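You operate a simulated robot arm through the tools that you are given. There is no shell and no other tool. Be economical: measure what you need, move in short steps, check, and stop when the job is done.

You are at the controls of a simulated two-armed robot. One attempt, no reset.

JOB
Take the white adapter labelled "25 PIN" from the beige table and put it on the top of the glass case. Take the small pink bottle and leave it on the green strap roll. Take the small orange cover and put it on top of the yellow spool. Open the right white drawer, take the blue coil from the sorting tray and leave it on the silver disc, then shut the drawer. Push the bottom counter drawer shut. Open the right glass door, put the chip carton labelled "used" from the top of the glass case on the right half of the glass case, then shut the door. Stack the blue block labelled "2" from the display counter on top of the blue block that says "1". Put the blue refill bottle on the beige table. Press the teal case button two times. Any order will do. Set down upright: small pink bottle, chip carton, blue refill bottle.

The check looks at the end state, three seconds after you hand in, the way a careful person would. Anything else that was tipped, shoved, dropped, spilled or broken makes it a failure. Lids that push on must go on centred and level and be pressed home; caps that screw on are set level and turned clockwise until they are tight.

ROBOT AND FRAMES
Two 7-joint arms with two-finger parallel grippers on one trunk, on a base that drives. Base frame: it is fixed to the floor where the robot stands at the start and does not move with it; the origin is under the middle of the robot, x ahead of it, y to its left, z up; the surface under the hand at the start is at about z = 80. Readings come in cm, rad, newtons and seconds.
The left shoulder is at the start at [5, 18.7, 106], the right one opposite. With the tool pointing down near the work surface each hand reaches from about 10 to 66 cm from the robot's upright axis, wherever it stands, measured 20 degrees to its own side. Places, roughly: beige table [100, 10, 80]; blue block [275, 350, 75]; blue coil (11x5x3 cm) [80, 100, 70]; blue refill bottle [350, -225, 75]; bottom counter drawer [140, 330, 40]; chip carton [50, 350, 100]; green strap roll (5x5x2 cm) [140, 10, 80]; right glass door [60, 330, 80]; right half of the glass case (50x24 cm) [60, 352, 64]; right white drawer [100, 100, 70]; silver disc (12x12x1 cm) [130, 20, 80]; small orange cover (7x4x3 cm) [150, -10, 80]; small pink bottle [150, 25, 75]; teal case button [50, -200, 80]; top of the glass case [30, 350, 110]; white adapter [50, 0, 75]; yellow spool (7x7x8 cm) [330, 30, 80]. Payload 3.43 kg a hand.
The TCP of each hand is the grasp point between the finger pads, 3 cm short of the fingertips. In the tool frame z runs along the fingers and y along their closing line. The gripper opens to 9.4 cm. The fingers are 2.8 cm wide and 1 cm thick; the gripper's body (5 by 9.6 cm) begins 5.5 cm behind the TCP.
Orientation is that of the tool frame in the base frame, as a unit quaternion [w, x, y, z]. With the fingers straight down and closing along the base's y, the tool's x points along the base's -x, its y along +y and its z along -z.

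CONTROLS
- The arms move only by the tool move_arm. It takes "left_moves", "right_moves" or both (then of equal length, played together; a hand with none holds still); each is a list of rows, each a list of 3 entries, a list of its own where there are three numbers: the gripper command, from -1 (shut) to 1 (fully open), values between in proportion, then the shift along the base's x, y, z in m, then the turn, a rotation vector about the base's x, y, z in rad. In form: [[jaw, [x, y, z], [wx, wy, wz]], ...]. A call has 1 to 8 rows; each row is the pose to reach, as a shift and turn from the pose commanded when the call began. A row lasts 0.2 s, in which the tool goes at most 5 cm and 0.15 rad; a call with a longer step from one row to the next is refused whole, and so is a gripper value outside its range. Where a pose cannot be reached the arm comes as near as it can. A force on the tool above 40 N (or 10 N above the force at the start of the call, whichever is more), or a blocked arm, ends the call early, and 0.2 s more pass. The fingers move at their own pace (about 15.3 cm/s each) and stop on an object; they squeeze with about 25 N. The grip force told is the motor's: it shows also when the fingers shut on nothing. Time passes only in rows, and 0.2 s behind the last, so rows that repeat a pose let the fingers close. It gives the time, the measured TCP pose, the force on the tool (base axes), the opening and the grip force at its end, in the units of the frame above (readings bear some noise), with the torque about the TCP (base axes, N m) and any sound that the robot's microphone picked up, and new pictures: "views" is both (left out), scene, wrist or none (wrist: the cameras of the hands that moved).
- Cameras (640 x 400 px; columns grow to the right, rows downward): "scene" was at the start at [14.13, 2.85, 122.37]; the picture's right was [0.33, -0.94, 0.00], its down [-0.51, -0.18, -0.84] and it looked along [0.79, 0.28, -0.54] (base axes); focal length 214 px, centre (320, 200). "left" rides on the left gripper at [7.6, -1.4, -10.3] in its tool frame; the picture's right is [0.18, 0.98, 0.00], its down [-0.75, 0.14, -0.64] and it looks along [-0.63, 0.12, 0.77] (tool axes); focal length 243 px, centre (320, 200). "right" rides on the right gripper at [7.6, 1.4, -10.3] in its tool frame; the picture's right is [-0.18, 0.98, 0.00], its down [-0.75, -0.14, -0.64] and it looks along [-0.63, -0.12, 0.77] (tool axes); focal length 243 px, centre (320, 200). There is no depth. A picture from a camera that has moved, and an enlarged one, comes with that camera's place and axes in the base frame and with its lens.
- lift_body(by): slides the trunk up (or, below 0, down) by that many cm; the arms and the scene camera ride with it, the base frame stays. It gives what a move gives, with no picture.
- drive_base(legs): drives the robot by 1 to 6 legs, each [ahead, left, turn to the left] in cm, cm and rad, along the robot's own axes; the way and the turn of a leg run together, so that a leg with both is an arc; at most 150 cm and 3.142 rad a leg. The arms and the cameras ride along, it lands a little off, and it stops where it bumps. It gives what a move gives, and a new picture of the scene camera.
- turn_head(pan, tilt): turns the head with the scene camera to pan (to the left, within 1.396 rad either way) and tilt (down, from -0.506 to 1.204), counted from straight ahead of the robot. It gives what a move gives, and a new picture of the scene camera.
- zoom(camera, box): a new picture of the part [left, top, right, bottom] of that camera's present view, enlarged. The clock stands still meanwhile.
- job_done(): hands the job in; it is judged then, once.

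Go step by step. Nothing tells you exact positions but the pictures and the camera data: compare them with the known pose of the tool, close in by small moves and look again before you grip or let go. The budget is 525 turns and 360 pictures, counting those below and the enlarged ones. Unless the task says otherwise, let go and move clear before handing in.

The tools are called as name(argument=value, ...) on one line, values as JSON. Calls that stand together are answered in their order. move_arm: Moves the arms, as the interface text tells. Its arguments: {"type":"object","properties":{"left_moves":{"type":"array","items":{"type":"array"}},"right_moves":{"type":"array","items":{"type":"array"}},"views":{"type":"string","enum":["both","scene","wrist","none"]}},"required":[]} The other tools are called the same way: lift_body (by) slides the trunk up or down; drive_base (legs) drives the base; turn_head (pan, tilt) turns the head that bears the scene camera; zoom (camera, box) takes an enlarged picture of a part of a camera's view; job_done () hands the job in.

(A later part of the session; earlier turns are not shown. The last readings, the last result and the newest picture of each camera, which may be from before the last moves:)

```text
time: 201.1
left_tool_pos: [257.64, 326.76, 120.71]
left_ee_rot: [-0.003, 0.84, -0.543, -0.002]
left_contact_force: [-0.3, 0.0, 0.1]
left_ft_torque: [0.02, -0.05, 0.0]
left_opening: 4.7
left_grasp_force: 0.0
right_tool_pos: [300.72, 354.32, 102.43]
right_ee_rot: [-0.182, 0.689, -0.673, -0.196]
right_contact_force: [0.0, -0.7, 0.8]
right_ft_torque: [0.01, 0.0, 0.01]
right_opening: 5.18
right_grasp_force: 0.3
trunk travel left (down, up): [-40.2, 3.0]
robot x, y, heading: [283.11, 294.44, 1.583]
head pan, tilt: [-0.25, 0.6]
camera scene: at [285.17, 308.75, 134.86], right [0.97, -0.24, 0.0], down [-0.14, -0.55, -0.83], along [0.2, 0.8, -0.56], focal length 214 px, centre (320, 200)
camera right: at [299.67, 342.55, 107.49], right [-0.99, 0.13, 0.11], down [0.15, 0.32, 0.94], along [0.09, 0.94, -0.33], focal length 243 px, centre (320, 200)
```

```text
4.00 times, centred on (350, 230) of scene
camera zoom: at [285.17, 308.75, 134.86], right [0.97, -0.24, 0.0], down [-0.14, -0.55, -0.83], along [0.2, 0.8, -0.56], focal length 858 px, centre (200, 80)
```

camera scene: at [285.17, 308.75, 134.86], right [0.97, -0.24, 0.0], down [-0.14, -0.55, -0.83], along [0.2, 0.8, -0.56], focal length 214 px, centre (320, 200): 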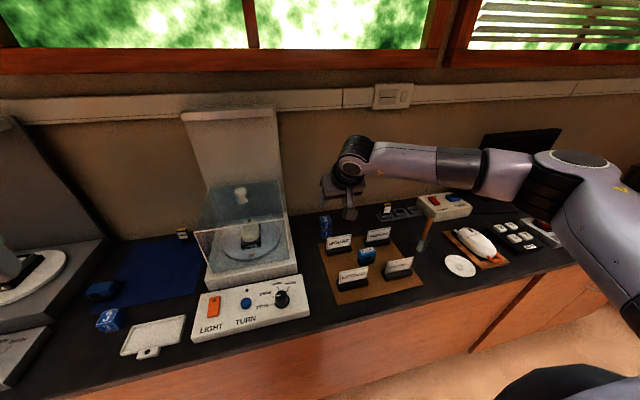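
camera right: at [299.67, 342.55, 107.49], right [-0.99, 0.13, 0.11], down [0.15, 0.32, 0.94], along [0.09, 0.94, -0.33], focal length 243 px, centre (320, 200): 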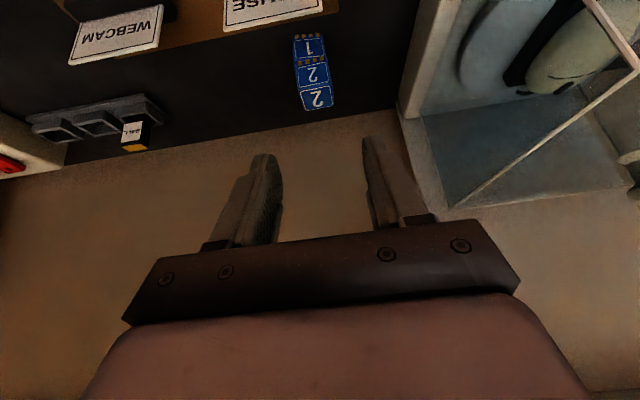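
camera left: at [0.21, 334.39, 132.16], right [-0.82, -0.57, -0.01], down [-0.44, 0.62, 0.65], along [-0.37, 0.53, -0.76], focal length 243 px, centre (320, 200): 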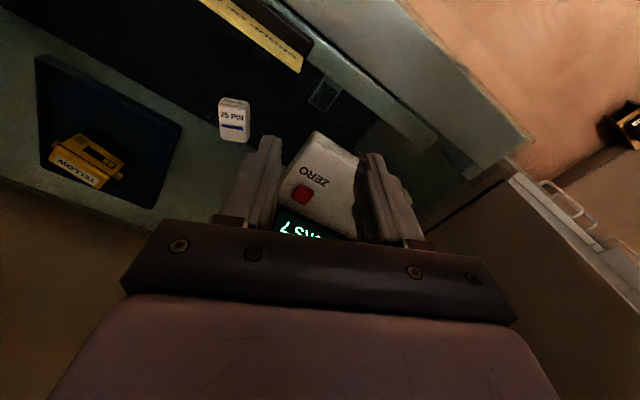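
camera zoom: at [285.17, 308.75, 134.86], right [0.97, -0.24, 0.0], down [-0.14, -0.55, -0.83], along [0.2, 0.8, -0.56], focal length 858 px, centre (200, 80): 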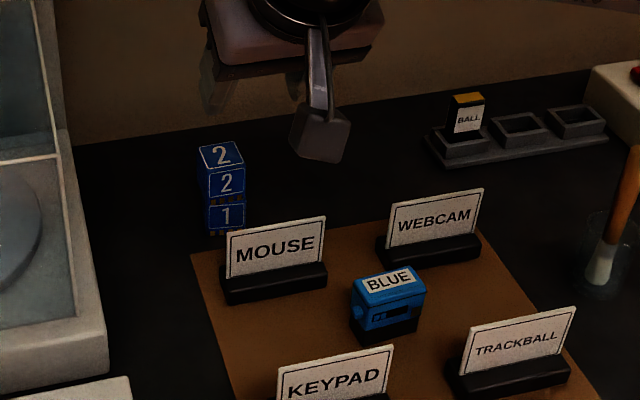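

Block 2 is stacked neatly on block 1. Next the white drawer: I'll back away from the counter, turn around and look at the white table.

drive_base(legs=[[-70, 0, 0], [0, 60, 0], [0, 0, 1.571]])

turn_head(pan=0.6, tilt=0.35)

```text
time: 214.2
left_tool_pos: [190.6, 198.21, 120.72]
left_ee_rot: [-0.002, 0.975, 0.221, -0.003]
left_contact_force: [-0.9, -0.3, 0.2]
left_ft_torque: [0.02, 0.0, 0.02]
left_opening: 4.71
left_grasp_force: 0.0
right_tool_pos: [162.07, 240.45, 102.45]
right_ee_rot: [0.012, 0.963, 0.023, -0.268]
right_contact_force: [-0.8, -0.2, 0.6]
right_ft_torque: [0.01, 0.01, 0.04]
right_opening: 5.17
right_grasp_force: 0.0
trunk travel left (down, up): [-40.2, 3.0]
robot x, y, heading: [222.68, 224.18, -3.115]
head pan, tilt: [-0.25, 0.6]
camera scene: at [207.79, 226.06, 134.85], right [0.22, 0.98, 0.0], down [0.55, -0.12, -0.83], along [-0.81, 0.18, -0.56], focal length 214 px, centre (320, 200)
```

scene: 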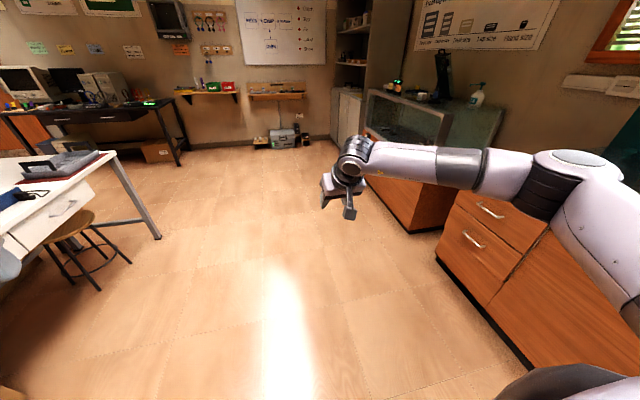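

```text
time: 215.3
left_tool_pos: [190.57, 198.12, 120.58]
left_ee_rot: [-0.001, 0.975, 0.221, -0.002]
left_contact_force: [-0.5, 0.7, -0.2]
left_ft_torque: [-0.02, 0.0, 0.0]
left_opening: 4.68
left_grasp_force: 0.0
right_tool_pos: [162.1, 240.54, 102.27]
right_ee_rot: [0.014, 0.963, 0.023, -0.267]
right_contact_force: [0.2, -0.9, -0.7]
right_ft_torque: [-0.01, -0.03, 0.04]
right_opening: 5.16
right_grasp_force: 0.1
trunk travel left (down, up): [-40.2, 3.0]
robot x, y, heading: [221.98, 224.45, -3.111]
head pan, tilt: [0.6, 0.351]
camera scene: at [208.9, 218.66, 137.13], right [-0.59, 0.81, 0.0], down [0.28, 0.2, -0.94], along [-0.76, -0.55, -0.34], focal length 214 px, centre (320, 200)
```

scene: 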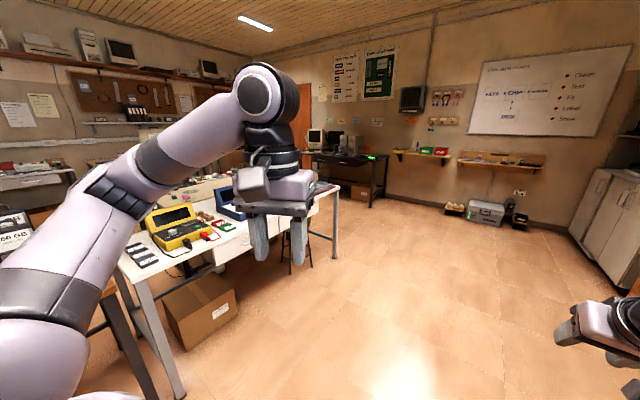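

The white table's drawers face me (+y side), with a stool in front. I'll drive over opposite them and look.

drive_base(legs=[[115, 0, 0], [0, 0, 1.54]])

turn_head(pan=0.0, tilt=0.55)

```text
time: 224.9
left_tool_pos: [132.83, 187.21, 120.63]
left_ee_rot: [0.001, 0.543, 0.84, -0.003]
left_contact_force: [-0.7, -0.3, 0.7]
left_ft_torque: [-0.02, 0.01, -0.01]
left_opening: 4.71
left_grasp_force: 0.1
right_tool_pos: [89.84, 159.73, 102.35]
right_ee_rot: [0.196, 0.672, 0.69, -0.181]
right_contact_force: [-1.0, -0.8, 0.7]
right_ft_torque: [-0.01, -0.05, 0.01]
right_opening: 5.18
right_grasp_force: 0.0
trunk travel left (down, up): [-40.2, 3.0]
robot x, y, heading: [107.55, 219.57, -1.562]
head pan, tilt: [0.6, 0.351]
camera scene: at [112.58, 206.05, 137.13], right [-0.82, -0.57, 0.0], down [-0.2, 0.28, -0.94], along [0.54, -0.77, -0.34], focal length 214 px, centre (320, 200)
```

scene: 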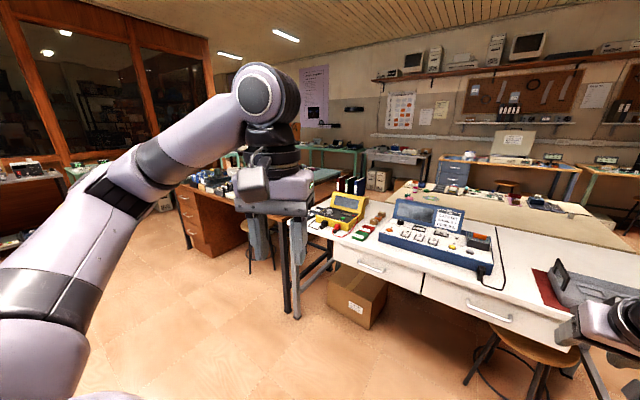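

```text
time: 225.9
left_tool_pos: [132.81, 187.27, 120.64]
left_ee_rot: [0.001, 0.543, 0.84, -0.002]
left_contact_force: [0.0, 0.2, -0.4]
left_ft_torque: [-0.02, -0.01, 0.02]
left_opening: 4.69
left_grasp_force: 0.0
right_tool_pos: [89.75, 159.63, 102.5]
right_ee_rot: [0.196, 0.673, 0.69, -0.182]
right_contact_force: [-0.1, -0.5, 0.1]
right_ft_torque: [0.0, -0.02, 0.02]
right_opening: 5.16
right_grasp_force: 0.1
trunk travel left (down, up): [-40.2, 3.0]
robot x, y, heading: [106.95, 219.87, -1.561]
head pan, tilt: [0.0, 0.55]
camera scene: at [107.33, 204.71, 135.31], right [-1.0, -0.01, 0.0], down [0.0, 0.52, -0.85], along [0.01, -0.85, -0.52], focal length 214 px, centre (320, 200)
```

scene: 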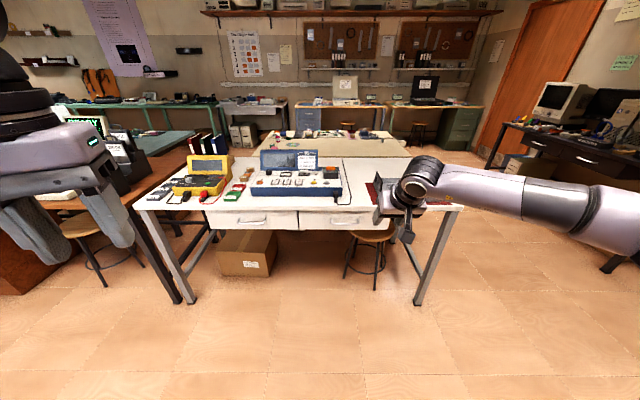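

The right drawer's handle is a horizontal bar near [96, 120, 70]. I'll twist the right hand 90° so that it closes vertically, in stages.

move_arm(right_moves=[[1, [0, 0.01, 0], [0, 0.073, 0.12]], [1, [0, 0.02, 0], [0, 0.146, 0.24]], [1, [0, 0.03, 0], [0, 0.219, 0.36]], [1, [0, 0.04, 0], [0, 0.292, 0.48]], [1, [0, 0.05, 0], [0, 0.365, 0.6]], [1, [0, 0.06, 0], [0, 0.438, 0.72]], [1, [0, 0.06, 0], [0, 0.511, 0.84]], [1, [0, 0.06, 0], [0, 0.584, 0.96]]], views="none")

move_arm(right_moves=[[1, [0, 0, 0], [0, 0.073, 0.12]], [1, [0, 0, 0], [0, 0.146, 0.24]], [1, [0, 0, 0], [0, 0.233, 0.386]]], views="scene")

```text
time: 227.7
left_tool_pos: [133.07, 187.52, 120.63]
left_ee_rot: [0.002, 0.544, 0.839, -0.004]
left_contact_force: [0.0, 0.4, -0.5]
left_ft_torque: [0.01, 0.01, 0.04]
left_opening: 4.72
left_grasp_force: 0.0
right_tool_pos: [89.99, 165.83, 102.54]
right_ee_rot: [0.059, 0.204, 0.944, -0.252]
right_contact_force: [-0.4, -0.3, 1.0]
right_ft_torque: [0.0, 0.01, -0.01]
right_opening: 9.4
right_grasp_force: 0.1
trunk travel left (down, up): [-40.2, 3.0]
robot x, y, heading: [107.44, 219.36, -1.568]
head pan, tilt: [0.0, 0.55]
```

```text
refused: row 3 steps farther than a row can; nothing moved
```

move_arm(right_moves=[[1, [0, 0, 0], [0, 0.073, 0.12]], [1, [0, 0, 0], [0, 0.146, 0.24]], [1, [0, 0, 0], [0, 0.22, 0.362]], [1, [0, 0, 0], [0, 0.234, 0.384]]], views="none")

move_arm(right_moves=[[1, [0, 0, -0.03], [-0.1, 0, 0]], [1, [0, 0, -0.06], [-0.2, 0, 0]], [1, [0, 0, -0.09], [-0.3, 0, 0]], [1, [0, 0, -0.12], [-0.4, 0, 0]], [1, [0, 0, -0.15], [-0.45, 0, 0]], [1, [0, 0, -0.15], [-0.45, 0, 0]]], views="scene")

```text
time: 228.7
left_tool_pos: [132.78, 187.27, 120.65]
left_ee_rot: [0.001, 0.543, 0.84, -0.003]
left_contact_force: [0.6, -0.7, 0.2]
left_ft_torque: [0.01, -0.02, -0.02]
left_opening: 4.7
left_grasp_force: 0.0
right_tool_pos: [91.56, 170.26, 99.18]
right_ee_rot: [-0.005, -0.004, 0.965, -0.264]
right_contact_force: [-0.7, 1.4, -0.5]
right_ft_torque: [-0.01, -0.02, 0.0]
right_opening: 9.4
right_grasp_force: 0.1
right hand out of reach, approached as far as the arm can: row 1, 2, 3, 4
trunk travel left (down, up): [-40.2, 3.0]
robot x, y, heading: [107.48, 219.71, -1.564]
head pan, tilt: [0.0, 0.55]
```

```text
time: 230.1
left_tool_pos: [132.79, 187.33, 120.78]
left_ee_rot: [0.002, 0.543, 0.839, -0.003]
left_contact_force: [-0.2, 0.5, 0.3]
left_ft_torque: [0.0, -0.02, -0.03]
left_opening: 4.67
left_grasp_force: 0.0
right_tool_pos: [93.69, 169.55, 85.48]
right_ee_rot: [-0.012, -0.004, 0.887, -0.462]
right_contact_force: [-0.4, 0.5, -0.5]
right_ft_torque: [0.0, 0.02, -0.02]
right_opening: 9.41
right_grasp_force: 0.0
right hand out of reach, approached as far as the arm can: row 5, 6
trunk travel left (down, up): [-40.2, 3.0]
robot x, y, heading: [107.32, 219.7, -1.56]
head pan, tilt: [0.0, 0.55]
camera scene: at [107.3, 204.72, 135.31], right [-1.0, -0.01, 0.0], down [0.0, 0.52, -0.85], along [0.01, -0.85, -0.52], focal length 214 px, centre (320, 200)
```

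scene: 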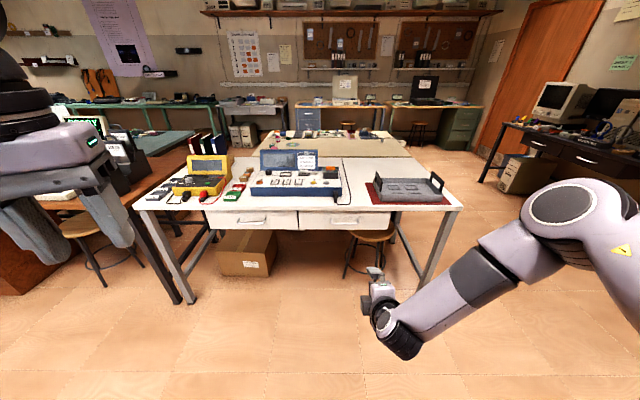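

zoom(camera="scene", box=[280, 160, 470, 270])

```text
3.37 times, centred on (375, 215) of scene
camera zoom: at [107.3, 204.72, 135.31], right [-1.0, -0.01, 0.0], down [0.0, 0.52, -0.85], along [0.01, -0.85, -0.52], focal length 722 px, centre (135, 150)
```

zoom: 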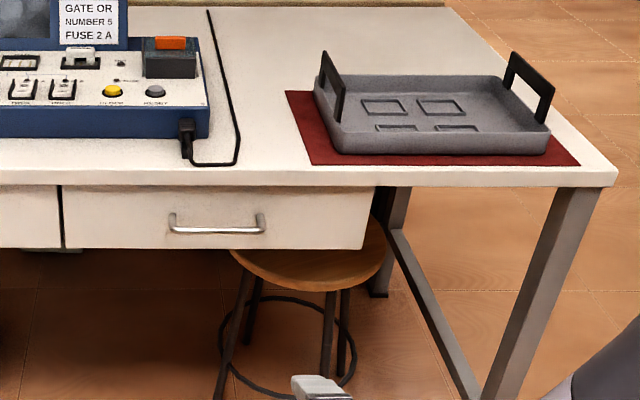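

The handle bar is near [97, 126, 75.4]. I'll drive up 30 cm, lower the trunk, and tilt the hand closer to horizontal.

drive_base(legs=[[28, 0, 0]])

lift_body(by=-18)

move_arm(right_moves=[[0.2, [0.01, 0, 0.02], [-0.1, 0, 0]], [0.2, [0.02, 0, 0.04], [-0.2, 0, 0]], [0.2, [0.03, 0, 0.06], [-0.3, 0, 0]], [0.2, [0.03, -0.01, 0.07], [-0.35, 0, 0]], [0.2, [0.03, -0.01, 0.07], [-0.35, 0, 0]]], views="both")

```text
time: 232.1
left_tool_pos: [133.1, 159.07, 120.62]
left_ee_rot: [0.001, 0.543, 0.84, -0.003]
left_contact_force: [0.2, -1.4, -1.5]
left_ft_torque: [-0.01, -0.02, -0.03]
left_opening: 4.72
left_grasp_force: 0.0
right_tool_pos: [93.68, 141.33, 85.52]
right_ee_rot: [-0.013, -0.004, 0.887, -0.462]
right_contact_force: [1.1, -0.1, 0.0]
right_ft_torque: [-0.01, 0.02, 0.02]
right_opening: 9.4
right_grasp_force: 0.1
trunk travel left (down, up): [-40.2, 3.0]
robot x, y, heading: [107.57, 191.48, -1.565]
head pan, tilt: [0.0, 0.55]
camera scene: at [107.49, 176.46, 135.3], right [-1.0, -0.01, 0.0], down [0.0, 0.52, -0.85], along [0.01, -0.85, -0.52], focal length 214 px, centre (320, 200)
```

scene: 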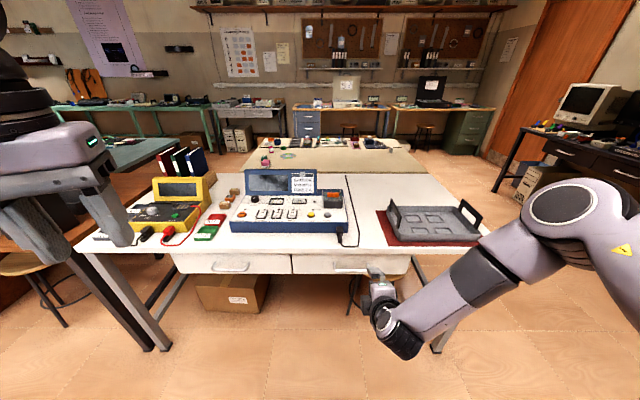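

```text
time: 234.1
left_tool_pos: [133.08, 159.03, 102.63]
left_ee_rot: [0.002, 0.543, 0.839, -0.004]
left_contact_force: [0.1, 0.1, -0.6]
left_ft_torque: [-0.03, 0.0, 0.0]
left_opening: 4.71
left_grasp_force: 0.1
right_tool_pos: [93.82, 141.39, 67.55]
right_ee_rot: [-0.013, -0.004, 0.886, -0.463]
right_contact_force: [-0.1, -0.6, 1.1]
right_ft_torque: [0.01, -0.02, -0.01]
right_opening: 9.37
right_grasp_force: 0.1
trunk travel left (down, up): [-22.2, 21.0]
robot x, y, heading: [107.08, 191.31, -1.567]
head pan, tilt: [0.0, 0.55]
```

```text
time: 235.3
left_tool_pos: [133.02, 159.03, 102.68]
left_ee_rot: [0.001, 0.544, 0.839, -0.003]
left_contact_force: [0.6, -1.4, 0.5]
left_ft_torque: [0.02, 0.02, -0.01]
left_opening: 4.71
left_grasp_force: 0.1
right_tool_pos: [98.81, 140.6, 75.86]
right_ee_rot: [-0.015, 0.0, 0.793, -0.609]
right_contact_force: [-0.2, -0.3, 0.0]
right_ft_torque: [0.01, 0.05, -0.02]
right_opening: 5.65
right_grasp_force: 0.0
right hand out of reach, approached as far as the arm can: row 1, 2, 3, 4, 5
trunk travel left (down, up): [-22.2, 21.0]
robot x, y, heading: [107.53, 191.45, -1.569]
head pan, tilt: [0.0, 0.55]
camera scene: at [107.49, 176.52, 117.3], right [-1.0, -0.01, 0.0], down [0.0, 0.52, -0.85], along [0.01, -0.85, -0.52], focal length 214 px, centre (320, 200)
camera right: at [91.44, 150.95, 77.43], right [0.17, 0.25, -0.95], down [0.77, 0.57, 0.28], along [0.62, -0.78, -0.1], focal length 243 px, centre (320, 200)
```

scene: 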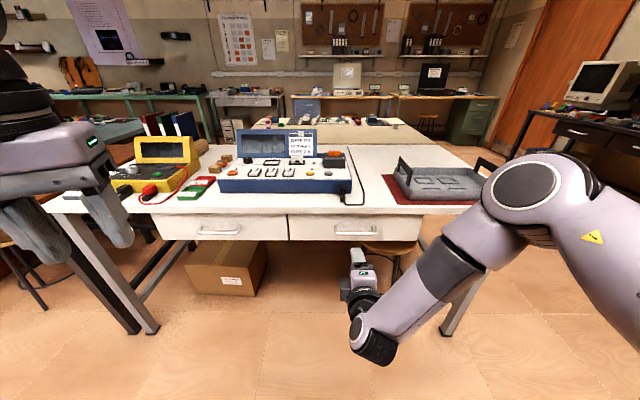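
right: 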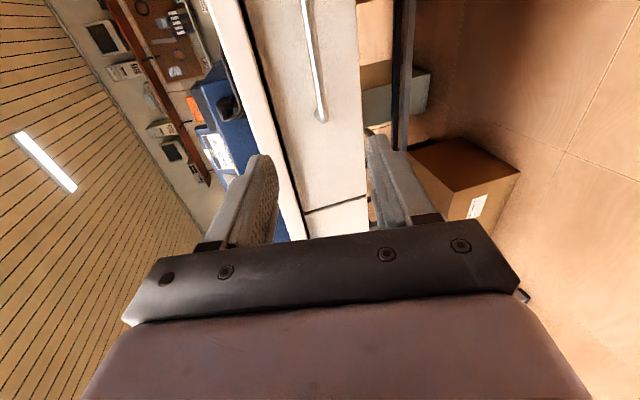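

Both views put the bar at about [98, 122, 71.7]. I'll align z and move up halfway.

move_arm(right_moves=[[0.2, [0, -0.03, -0.02], [0, 0, 0]], [0.2, [0, -0.06, -0.038], [0, 0, 0]], [0.2, [0, -0.1, -0.038], [0, 0, 0]], [0.2, [0, -0.1, -0.038], [0, 0, 0]]], views="both")

```text
time: 236.3
left_tool_pos: [132.99, 159.06, 102.78]
left_ee_rot: [0.002, 0.544, 0.839, -0.003]
left_contact_force: [-0.6, -0.1, 1.0]
left_ft_torque: [-0.01, -0.02, -0.01]
left_opening: 4.71
left_grasp_force: 0.0
right_tool_pos: [100.35, 130.43, 73.23]
right_ee_rot: [-0.019, 0.002, 0.795, -0.606]
right_contact_force: [-0.9, 0.3, 0.0]
right_ft_torque: [0.03, -0.01, 0.03]
right_opening: 5.63
right_grasp_force: 0.0
right hand out of reach, approached as far as the arm can: row 1, 2, 3, 4
trunk travel left (down, up): [-22.2, 21.0]
robot x, y, heading: [107.32, 191.5, -1.566]
head pan, tilt: [0.0, 0.55]
camera scene: at [107.49, 176.52, 117.31], right [-1.0, -0.01, 0.0], down [0.0, 0.52, -0.85], along [0.01, -0.85, -0.52], focal length 214 px, centre (320, 200)
camera right: at [93.14, 140.82, 74.9], right [0.17, 0.26, -0.95], down [0.78, 0.56, 0.29], along [0.61, -0.79, -0.11], focal length 243 px, centre (320, 200)
```

scene: 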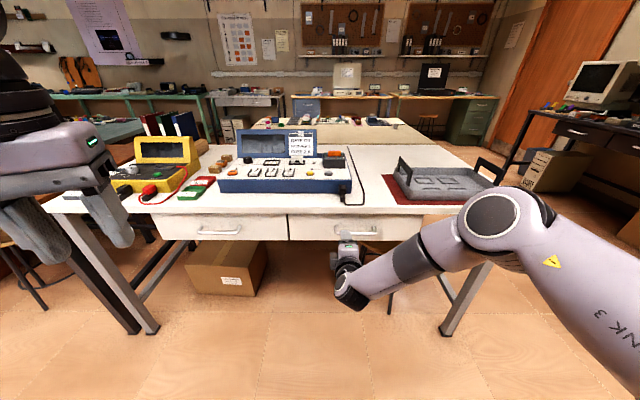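
right: 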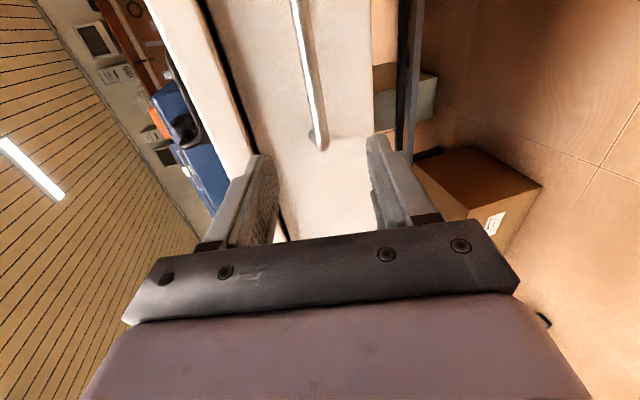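

The hand is a bit across the body; I'll shift the base 12 cm to my left (+x) and bring the hand back in line with the bar.

move_arm(right_moves=[[0.2, [0, 0.03, 0], [0, 0, 0]]], views="none")

drive_base(legs=[[0, 13, 0]])

move_arm(right_moves=[[0.2, [-0.04, 0, -0.01], [0, 0, 0]], [0.2, [-0.08, 0, -0.015], [0, 0, 0]], [0.2, [-0.12, 0, -0.015], [0, 0, 0]], [0.2, [-0.153, 0, -0.015], [0, 0, 0]], [0.2, [-0.153, 0, -0.015], [0, 0, 0]]], views="wrist")

```text
time: 236.7
left_tool_pos: [133.07, 159.11, 102.67]
left_ee_rot: [0.001, 0.544, 0.839, -0.005]
left_contact_force: [0.8, 0.2, -0.3]
left_ft_torque: [0.02, -0.01, 0.03]
left_opening: 4.72
left_grasp_force: 0.1
right_tool_pos: [100.82, 133.44, 73.56]
right_ee_rot: [-0.016, 0.0, 0.793, -0.609]
right_contact_force: [-0.2, 0.0, -0.4]
right_ft_torque: [0.0, -0.02, 0.0]
right_opening: 5.63
right_grasp_force: 0.1
right hand out of reach, approached as far as the arm can: row 1
trunk travel left (down, up): [-22.2, 21.0]
robot x, y, heading: [107.31, 191.5, -1.57]
head pan, tilt: [0.0, 0.55]
```

```text
time: 238.5
left_tool_pos: [145.89, 159.08, 102.67]
left_ee_rot: [0.001, 0.545, 0.839, -0.003]
left_contact_force: [0.1, -0.2, -1.0]
left_ft_torque: [0.03, 0.02, -0.02]
left_opening: 4.71
left_grasp_force: 0.0
right_tool_pos: [113.83, 133.34, 73.48]
right_ee_rot: [-0.015, 0.001, 0.794, -0.608]
right_contact_force: [-0.4, 0.1, 0.5]
right_ft_torque: [-0.01, -0.04, 0.03]
right_opening: 5.65
right_grasp_force: 0.1
trunk travel left (down, up): [-22.2, 21.0]
robot x, y, heading: [120.19, 190.97, -1.564]
head pan, tilt: [0.0, 0.55]
camera scene: at [120.44, 176.59, 117.3], right [-1.0, -0.01, 0.0], down [0.0, 0.52, -0.85], along [0.0, -0.85, -0.52], focal length 214 px, centre (320, 200)
```

scene: 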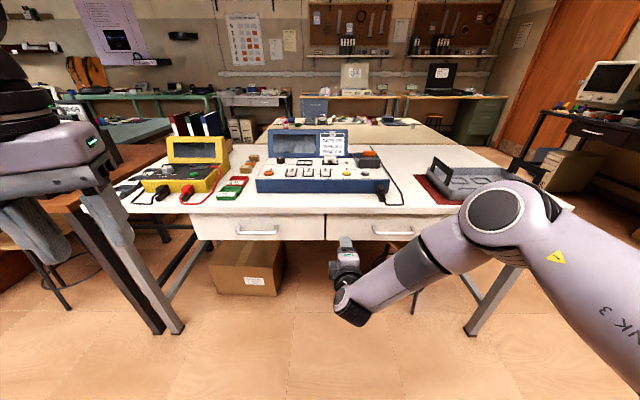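

```text
time: 239.7
left_tool_pos: [145.94, 159.19, 102.73]
left_ee_rot: [0.002, 0.545, 0.838, -0.003]
left_contact_force: [-0.7, 1.1, -0.1]
left_ft_torque: [0.0, -0.02, 0.03]
left_opening: 4.72
left_grasp_force: 0.1
right_tool_pos: [107.91, 131.96, 76.86]
right_ee_rot: [-0.035, 0.014, 0.804, -0.593]
right_contact_force: [0.1, -0.3, -0.5]
right_ft_torque: [0.0, 0.03, 0.0]
right_opening: 5.62
right_grasp_force: 0.1
right hand out of reach, approached as far as the arm can: row 1, 2, 3, 4, 5
trunk travel left (down, up): [-22.2, 21.0]
robot x, y, heading: [120.46, 191.22, -1.564]
head pan, tilt: [0.0, 0.55]
camera right: at [101.02, 142.74, 78.82], right [0.17, 0.28, -0.95], down [0.8, 0.52, 0.29], along [0.58, -0.81, -0.14], focal length 243 px, centre (320, 200)
```

right: 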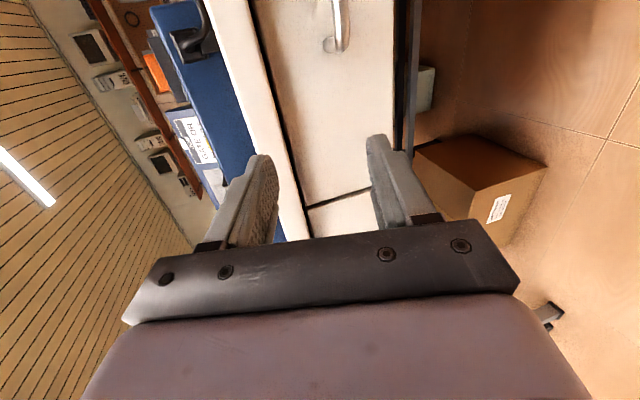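

That made it worse; the limit is on the right side. I'll move the base the other way so the hand works straight ahead of the body.

drive_base(legs=[[0, -24, 0]])

move_arm(right_moves=[[0.2, [0.04, 0, -0.01], [0, 0, 0]], [0.2, [0.08, 0, -0.03], [0, 0, 0]], [0.2, [0.12, 0, -0.04], [0, 0, 0]], [0.2, [0.143, 0, -0.05], [0, 0, 0]], [0.2, [0.143, 0, -0.05], [0, 0, 0]]], views="wrist")

```text
time: 242.4
left_tool_pos: [122.06, 159.02, 102.68]
left_ee_rot: [0.001, 0.545, 0.839, -0.002]
left_contact_force: [-0.1, 0.6, -0.3]
left_ft_torque: [0.02, 0.03, 0.03]
left_opening: 4.71
left_grasp_force: 0.1
right_tool_pos: [84.02, 131.86, 76.85]
right_ee_rot: [-0.034, 0.015, 0.804, -0.593]
right_contact_force: [-1.2, -0.7, -1.1]
right_ft_torque: [0.01, -0.01, 0.03]
right_opening: 5.63
right_grasp_force: 0.2
trunk travel left (down, up): [-22.2, 21.0]
robot x, y, heading: [96.73, 191.46, -1.564]
head pan, tilt: [0.0, 0.55]
camera scene: at [96.59, 176.47, 117.31], right [-1.0, 0.0, 0.0], down [0.0, 0.52, -0.85], along [0.0, -0.85, -0.52], focal length 214 px, centre (320, 200)
```

scene: 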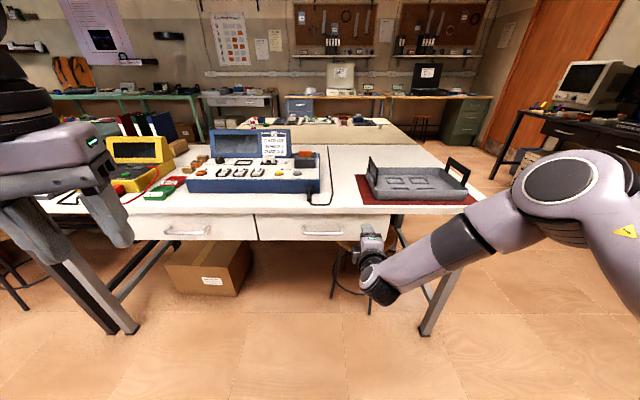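

```text
time: 243.6
left_tool_pos: [122.18, 158.91, 102.71]
left_ee_rot: [0.002, 0.545, 0.838, -0.003]
left_contact_force: [-0.9, -0.3, 0.4]
left_ft_torque: [0.01, 0.06, -0.01]
left_opening: 4.7
left_grasp_force: 0.0
right_tool_pos: [98.18, 131.94, 71.92]
right_ee_rot: [-0.034, 0.015, 0.804, -0.594]
right_contact_force: [0.1, 0.6, 0.4]
right_ft_torque: [0.03, -0.02, 0.02]
right_opening: 5.62
right_grasp_force: 0.1
trunk travel left (down, up): [-22.2, 21.0]
robot x, y, heading: [96.47, 191.59, -1.559]
head pan, tilt: [0.0, 0.55]
camera right: at [91.38, 142.55, 73.91], right [0.17, 0.28, -0.95], down [0.8, 0.52, 0.3], along [0.57, -0.81, -0.14], focal length 243 px, centre (320, 200)
```

right: 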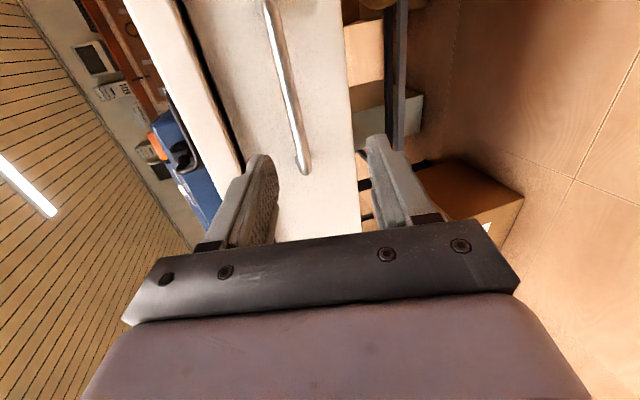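

Lined up now. I'll narrow the fingers and advance onto the bar carefully.

move_arm(right_moves=[[-0.2, [-0.005, -0.03, -0.001], [0, 0, 0]], [-0.2, [-0.005, -0.06, -0.002], [0, 0, 0]], [-0.2, [-0.005, -0.075, -0.003], [0, 0, 0]], [-0.2, [-0.005, -0.085, -0.003], [0, 0, 0]], [-0.2, [-0.005, -0.085, -0.003], [0, 0, 0]]], views="wrist")

```text
time: 244.8
left_tool_pos: [122.0, 158.94, 102.67]
left_ee_rot: [0.002, 0.545, 0.839, -0.003]
left_contact_force: [0.1, -1.1, 0.2]
left_ft_torque: [-0.02, -0.01, -0.04]
left_opening: 4.69
left_grasp_force: 0.0
right_tool_pos: [96.92, 122.66, 71.64]
right_ee_rot: [-0.038, 0.02, 0.802, -0.596]
right_contact_force: [-0.7, 0.0, -0.3]
right_ft_torque: [0.02, 0.03, 0.01]
right_opening: 3.75
right_grasp_force: 0.0
trunk travel left (down, up): [-22.2, 21.0]
robot x, y, heading: [96.57, 191.38, -1.562]
head pan, tilt: [0.0, 0.55]
camera right: at [90.14, 133.53, 73.78], right [0.17, 0.27, -0.95], down [0.81, 0.51, 0.29], along [0.56, -0.82, -0.13], focal length 243 px, centre (320, 200)
```

right: 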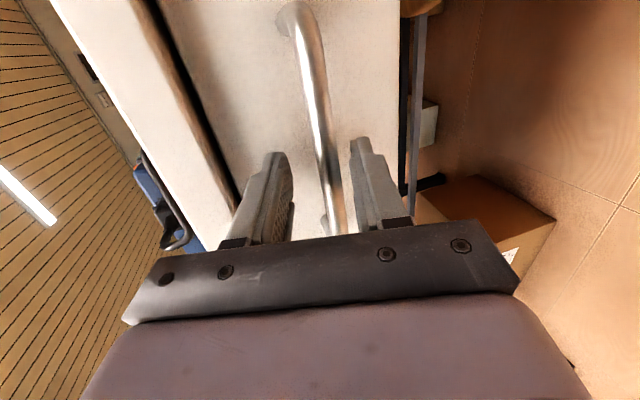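

The bar passes between the fingers; closing.

move_arm(right_moves=[[-1, [0, 0, 0], [0, 0, 0]], [-1, [0, 0, 0], [0, 0, 0]], [-1, [0, 0, 0], [0, 0, 0]]], views="none")

```text
time: 245.6
left_tool_pos: [122.14, 158.83, 102.73]
left_ee_rot: [0.001, 0.544, 0.839, -0.003]
left_contact_force: [1.0, 0.0, 0.1]
left_ft_torque: [0.0, 0.0, 0.04]
left_opening: 4.7
left_grasp_force: 0.0
right_tool_pos: [96.93, 122.96, 71.34]
right_ee_rot: [-0.04, 0.019, 0.804, -0.593]
right_contact_force: [4.3, -0.9, -1.8]
right_ft_torque: [-0.01, -1.46, 0.09]
right_opening: 1.17
right_grasp_force: 44.9
trunk travel left (down, up): [-22.2, 21.0]
robot x, y, heading: [96.88, 191.59, -1.562]
head pan, tilt: [0.0, 0.55]
```

Gripped. Pulling the drawer out.

move_arm(right_moves=[[-1, [0, 0.02, 0], [0, 0, 0]], [-1, [0, 0.05, 0], [0, 0, 0]], [-1, [0, 0.08, 0], [0, 0, 0]], [-1, [0, 0.11, 0], [0, 0, 0]], [-1, [0, 0.14, 0], [0, 0, 0]], [-1, [0, 0.17, 0], [0, 0, 0]]], views="scene")

```text
time: 246.7
left_tool_pos: [122.04, 158.92, 102.75]
left_ee_rot: [0.002, 0.545, 0.838, -0.003]
left_contact_force: [0.0, 0.5, 0.3]
left_ft_torque: [0.03, 0.02, 0.02]
left_opening: 4.68
left_grasp_force: 0.1
right_tool_pos: [96.99, 134.47, 71.29]
right_ee_rot: [-0.042, 0.024, 0.805, -0.592]
right_contact_force: [-2.7, 0.8, -0.8]
right_ft_torque: [0.1, -0.87, 0.02]
right_opening: 1.18
right_grasp_force: 45.0
trunk travel left (down, up): [-22.2, 21.0]
robot x, y, heading: [96.44, 191.52, -1.57]
head pan, tilt: [0.0, 0.55]
stopped in row 5 (right hand): the force on the tool passed its limit at 40 N (the readings are from after the stop); the commanded pose is now the measured one
camera scene: at [96.53, 176.46, 117.31], right [-1.0, 0.0, 0.0], down [0.0, 0.52, -0.85], along [0.0, -0.85, -0.52], focal length 214 px, centre (320, 200)
```

scene: 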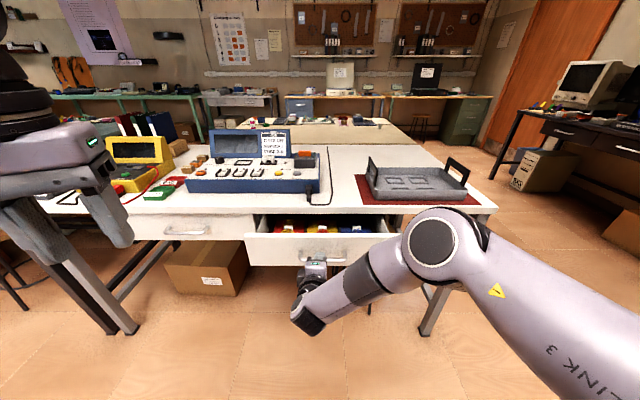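

Drawer opened 11.5 cm; I see red, yellow and blue things inside. I'll pull a bit more, slowly.

move_arm(right_moves=[[-1, [0, 0.01, 0], [0, 0, 0]], [-1, [0, 0.02, 0], [0, 0, 0]], [-1, [0, 0.03, 0], [0, 0, 0]], [-1, [0, 0.045, 0], [0, 0, 0]], [-1, [0, 0.06, 0], [0, 0, 0]], [-1, [0, 0.075, 0], [0, 0, 0]], [-1, [0, 0.09, 0], [0, 0, 0]], [-1, [0, 0.1, 0], [0, 0, 0]]], views="scene")

```text
time: 248.5
left_tool_pos: [122.37, 159.08, 102.79]
left_ee_rot: [0.001, 0.545, 0.839, -0.004]
left_contact_force: [-0.2, 0.5, 0.6]
left_ft_torque: [-0.01, 0.03, 0.0]
left_opening: 4.71
left_grasp_force: 0.0
right_tool_pos: [96.88, 144.31, 71.37]
right_ee_rot: [-0.04, 0.024, 0.805, -0.592]
right_contact_force: [28.7, 0.8, 8.9]
right_ft_torque: [-0.15, -0.84, 0.89]
right_opening: 1.14
right_grasp_force: 45.3
trunk travel left (down, up): [-22.2, 21.0]
robot x, y, heading: [96.78, 191.61, -1.567]
head pan, tilt: [0.0, 0.55]
camera scene: at [96.8, 176.55, 117.34], right [-1.0, -0.01, 0.0], down [0.0, 0.52, -0.85], along [0.0, -0.85, -0.52], focal length 214 px, centre (320, 200)
```

scene: 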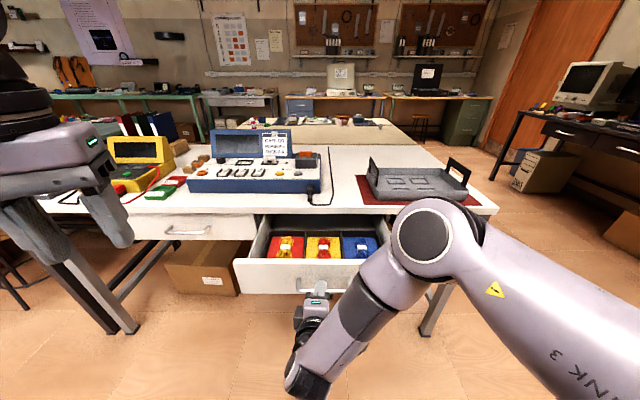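

The drawer is open 21 cm; three coloured compartments with coils, blue on the right. I'll release the handle and look closer.

move_arm(right_moves=[[-0.5, [0, 0, 0], [0, 0, 0]], [0.2, [0, 0, 0], [0, 0, 0]], [0.2, [0, 0.03, 0], [0, 0, 0]], [0.2, [0, 0.05, 0], [0, 0, 0]]], views="none")

zoom(camera="scene", box=[240, 200, 400, 300])

```text
time: 249.5
left_tool_pos: [122.12, 158.98, 102.8]
left_ee_rot: [0.002, 0.545, 0.838, -0.002]
left_contact_force: [-0.2, -1.0, 0.2]
left_ft_torque: [-0.01, 0.02, -0.01]
left_opening: 4.68
left_grasp_force: 0.1
right_tool_pos: [95.93, 148.55, 71.62]
right_ee_rot: [-0.049, 0.037, 0.803, -0.593]
right_contact_force: [-0.4, -0.2, -1.2]
right_ft_torque: [-0.01, -0.01, 0.04]
right_opening: 5.65
right_grasp_force: 0.0
trunk travel left (down, up): [-22.2, 21.0]
robot x, y, heading: [97.01, 191.73, -1.568]
head pan, tilt: [0.0, 0.55]
```

```text
4.00 times, centred on (320, 250) of scene
camera zoom: at [96.56, 176.48, 117.31], right [-1.0, 0.0, 0.0], down [0.0, 0.52, -0.85], along [0.0, -0.85, -0.52], focal length 858 px, centre (320, 0)
```

zoom: 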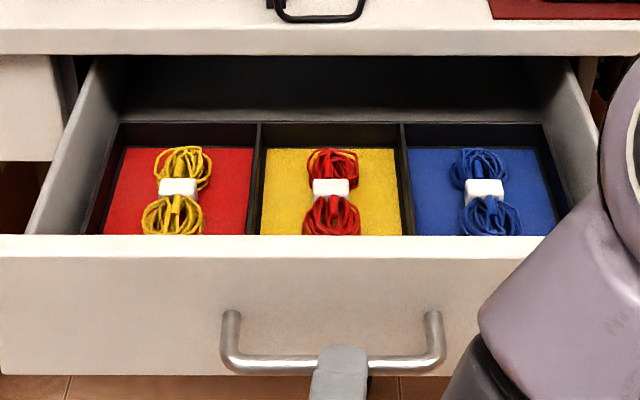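

The blue coil lies along y with a white tie in its middle, around [84, 128]. I'll use the left hand: back off, shift the base to the right, and square the left hand.

drive_base(legs=[[-14, 0, 0], [0, -24, 0]])

move_arm(left_moves=[[1, [-0.01, -0.02, 0], [0, 0, -0.14]], [1, [-0.02, -0.05, 0], [0, 0, -0.28]], [1, [-0.03, -0.08, 0], [0, 0, -0.42]], [1, [-0.03, -0.11, 0], [0, 0, -0.42]]], right_moves=[[0, [-0.03, 0.02, 0.02], [0, 0, 0]], [0, [-0.06, 0.04, 0.04], [0, 0, 0]], [0, [-0.09, 0.05, 0.06], [0, 0, 0]], [0, [-0.09, 0.05, 0.06], [0, 0, 0]]], views="none")

drive_base(legs=[[10, 0, 0]])

zoom(camera="left", box=[0, 0, 640, 400])

```text
time: 253.1
left_tool_pos: [98.8, 173.0, 102.7]
left_ee_rot: [0.001, 0.544, 0.839, -0.003]
left_contact_force: [0.9, -0.2, -0.2]
left_ft_torque: [0.0, 0.04, -0.01]
left_opening: 4.7
left_grasp_force: 0.1
right_tool_pos: [72.36, 162.73, 71.33]
right_ee_rot: [-0.051, 0.037, 0.804, -0.591]
right_contact_force: [1.3, 0.4, -0.6]
right_ft_torque: [0.0, 0.02, 0.01]
right_opening: 5.66
right_grasp_force: 0.1
trunk travel left (down, up): [-22.2, 21.0]
robot x, y, heading: [73.28, 205.12, -1.561]
head pan, tilt: [0.0, 0.55]
camera scene: at [73.21, 190.46, 117.31], right [-1.0, -0.01, 0.0], down [0.0, 0.52, -0.85], along [0.01, -0.85, -0.52], focal length 214 px, centre (320, 200)
```

scene: 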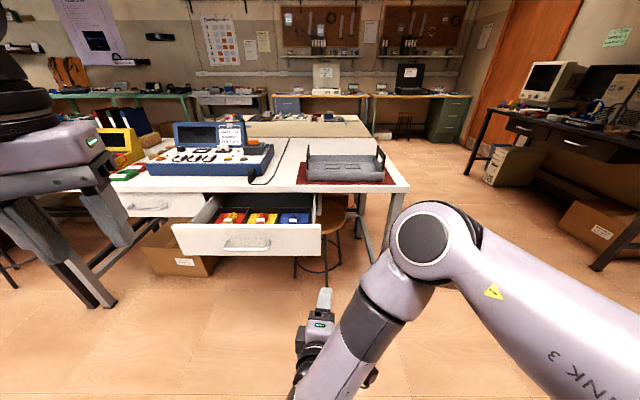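

```text
time: 254.1
left_tool_pos: [95.61, 162.21, 102.67]
left_ee_rot: [0.0, 0.708, 0.706, -0.003]
left_contact_force: [0.6, -0.2, 0.2]
left_ft_torque: [-0.03, 0.0, 0.03]
left_opening: 9.41
left_grasp_force: 0.0
right_tool_pos: [63.31, 167.63, 77.53]
right_ee_rot: [-0.051, 0.035, 0.804, -0.591]
right_contact_force: [-0.5, -0.5, -0.4]
right_ft_torque: [-0.02, -0.02, 0.0]
right_opening: 4.7
right_grasp_force: 0.2
trunk travel left (down, up): [-22.2, 21.0]
robot x, y, heading: [73.19, 205.66, -1.567]
head pan, tilt: [0.0, 0.55]
```

```text
time: 255.2
left_tool_pos: [95.62, 152.27, 102.58]
left_ee_rot: [0.001, 0.707, 0.708, -0.003]
left_contact_force: [-0.9, 0.2, -0.8]
left_ft_torque: [-0.04, 0.01, -0.01]
left_opening: 9.43
left_grasp_force: 0.0
right_tool_pos: [63.15, 157.65, 77.26]
right_ee_rot: [-0.051, 0.035, 0.804, -0.591]
right_contact_force: [1.2, -0.4, 0.1]
right_ft_torque: [0.0, 0.0, 0.02]
right_opening: 4.71
right_grasp_force: 0.1
trunk travel left (down, up): [-22.2, 21.0]
robot x, y, heading: [73.21, 195.68, -1.569]
head pan, tilt: [0.0, 0.55]
camera scene: at [73.27, 180.62, 117.3], right [-1.0, -0.01, 0.0], down [0.0, 0.52, -0.85], along [0.0, -0.85, -0.52], focal length 214 px, centre (320, 200)
```

scene: 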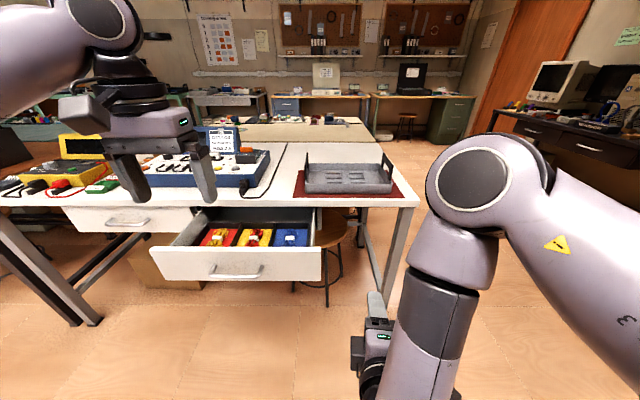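

```text
1.00 times, centred on (320, 200) of left (not enlarged: the box is as wide or as high as the picture)
camera zoom: at [94.31, 159.92, 112.78], right [0.98, 0.18, 0.0], down [0.14, -0.75, 0.65], along [0.12, -0.64, -0.76], focal length 243 px, centre (320, 200)
```

zoom: 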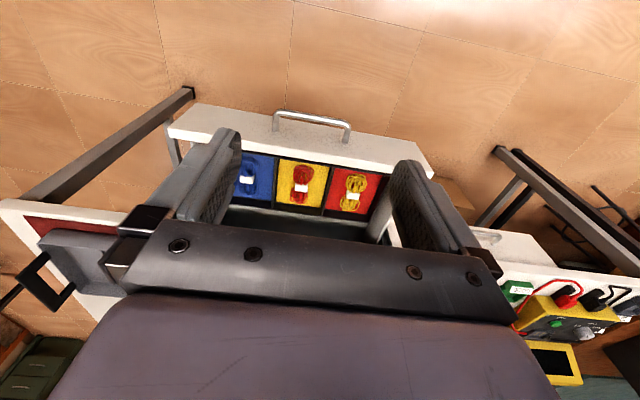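

Triangulated: coil at about [84, 125.5, 68.5]. I'll drive 12 cm closer and bring the left hand over it, fingers opened 6.5 cm.

drive_base(legs=[[12, 0, 0]])

move_arm(left_moves=[[0.4, [-0.04, -0.02, 0], [0, 0, 0]], [0.4, [-0.08, -0.05, -0.0], [0, 0, 0]], [0.4, [-0.11, -0.08, -0.02], [0, 0, 0]], [0.4, [-0.116, -0.11, -0.05], [0, 0, 0]], [0.4, [-0.116, -0.138, -0.08], [0, 0, 0]], [0.4, [-0.116, -0.138, -0.12], [0, 0, 0]], [0.4, [-0.116, -0.138, -0.15], [0, 0, 0]]], views="both")

```text
time: 256.4
left_tool_pos: [95.6, 140.22, 102.57]
left_ee_rot: [0.0, 0.708, 0.707, -0.003]
left_contact_force: [-0.6, 0.1, -0.7]
left_ft_torque: [-0.03, -0.02, -0.02]
left_opening: 9.39
left_grasp_force: 0.1
right_tool_pos: [63.25, 145.75, 77.4]
right_ee_rot: [-0.053, 0.037, 0.804, -0.59]
right_contact_force: [0.2, -0.2, -0.1]
right_ft_torque: [0.01, 0.0, 0.01]
right_opening: 4.7
right_grasp_force: 0.1
trunk travel left (down, up): [-22.2, 21.0]
robot x, y, heading: [73.38, 183.57, -1.566]
head pan, tilt: [0.0, 0.55]
camera scene: at [73.29, 168.64, 117.3], right [-1.0, 0.0, 0.0], down [0.0, 0.52, -0.85], along [0.0, -0.85, -0.52], focal length 214 px, centre (320, 200)
```

scene: 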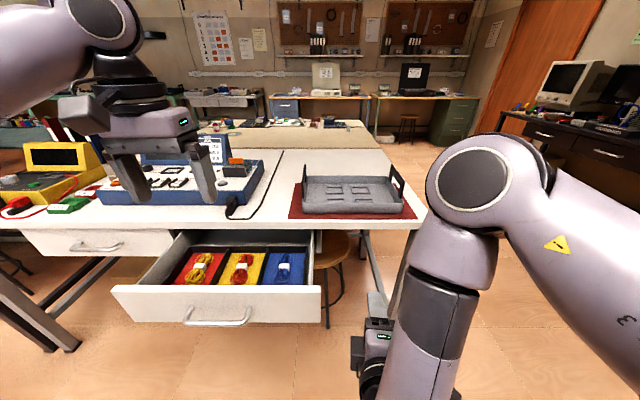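

```text
time: 258.0
left_tool_pos: [83.96, 126.32, 87.31]
left_ee_rot: [0.002, 0.709, 0.706, -0.004]
left_contact_force: [0.6, -0.4, -0.2]
left_ft_torque: [-0.01, 0.03, -0.01]
left_opening: 6.6
left_grasp_force: 0.1
right_tool_pos: [63.25, 145.77, 77.38]
right_ee_rot: [-0.052, 0.037, 0.804, -0.591]
right_contact_force: [-0.3, -1.0, 0.6]
right_ft_torque: [0.01, -0.01, 0.0]
right_opening: 4.71
right_grasp_force: 0.0
trunk travel left (down, up): [-22.2, 21.0]
robot x, y, heading: [73.48, 183.62, -1.567]
head pan, tilt: [0.0, 0.55]
camera scene: at [73.29, 168.66, 117.31], right [-1.0, 0.0, 0.0], down [0.0, 0.52, -0.85], along [0.0, -0.85, -0.52], focal length 214 px, centre (320, 200)
camera left: at [82.7, 133.94, 97.55], right [0.98, 0.18, 0.0], down [0.14, -0.75, 0.65], along [0.11, -0.64, -0.76], focal length 243 px, centre (320, 200)
```

scene: 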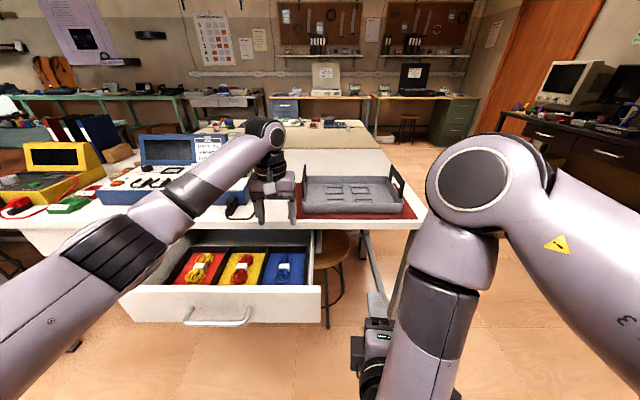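
left: 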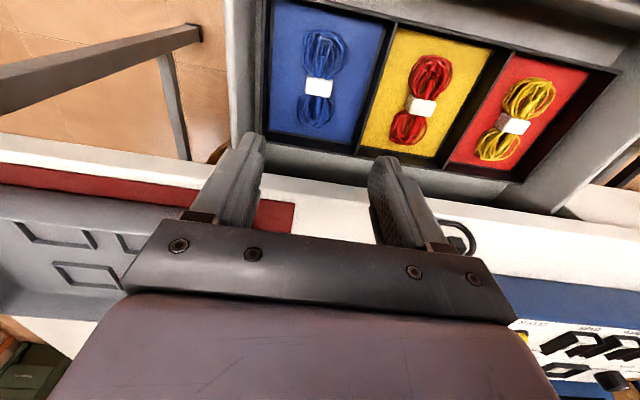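

The coil's tie is at [83.9, 125.6], but the table edge (y≈123) is close, so I'll lean the hand 0.4 rad to keep the palm clear, and come down part of the way.

move_arm(left_moves=[[0.4, [0, 0.01, 0], [-0.13, 0, 0]], [0.4, [0, 0.01, -0.01], [-0.26, 0, 0]], [0.4, [0, 0.005, -0.03], [-0.4, 0, 0]], [0.4, [0, 0.001, -0.07], [-0.4, 0, 0]], [0.4, [0, 0.0, -0.1], [-0.4, 0, 0]], [0.4, [0, 0.0, -0.1], [-0.4, 0, 0]]], views="both")

```text
time: 259.4
left_tool_pos: [83.79, 126.31, 77.55]
left_ee_rot: [0.142, 0.693, 0.692, -0.145]
left_contact_force: [-0.2, 0.5, 0.1]
left_ft_torque: [0.02, 0.0, 0.01]
left_opening: 6.58
left_grasp_force: 0.1
right_tool_pos: [63.19, 145.78, 77.31]
right_ee_rot: [-0.051, 0.037, 0.804, -0.591]
right_contact_force: [0.8, -0.1, 0.3]
right_ft_torque: [-0.01, -0.03, 0.01]
right_opening: 4.74
right_grasp_force: 0.2
trunk travel left (down, up): [-22.2, 21.0]
robot x, y, heading: [73.77, 183.76, -1.566]
head pan, tilt: [0.0, 0.55]
camera scene: at [73.29, 168.66, 117.31], right [-1.0, 0.0, 0.0], down [0.0, 0.52, -0.85], along [0.0, -0.85, -0.52], focal length 214 px, centre (320, 200)
camera left: at [82.51, 137.21, 83.97], right [0.98, 0.17, -0.08], down [0.14, -0.44, 0.89], along [0.11, -0.88, -0.45], focal length 243 px, centre (320, 200)
```

scene: 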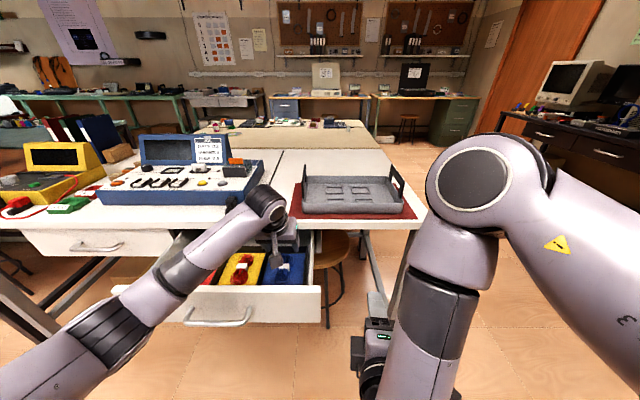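
left: 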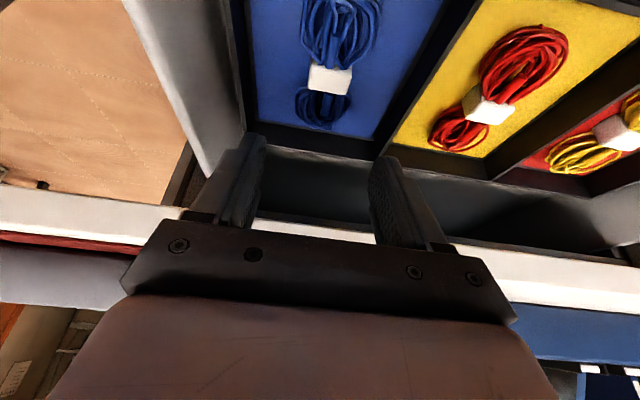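

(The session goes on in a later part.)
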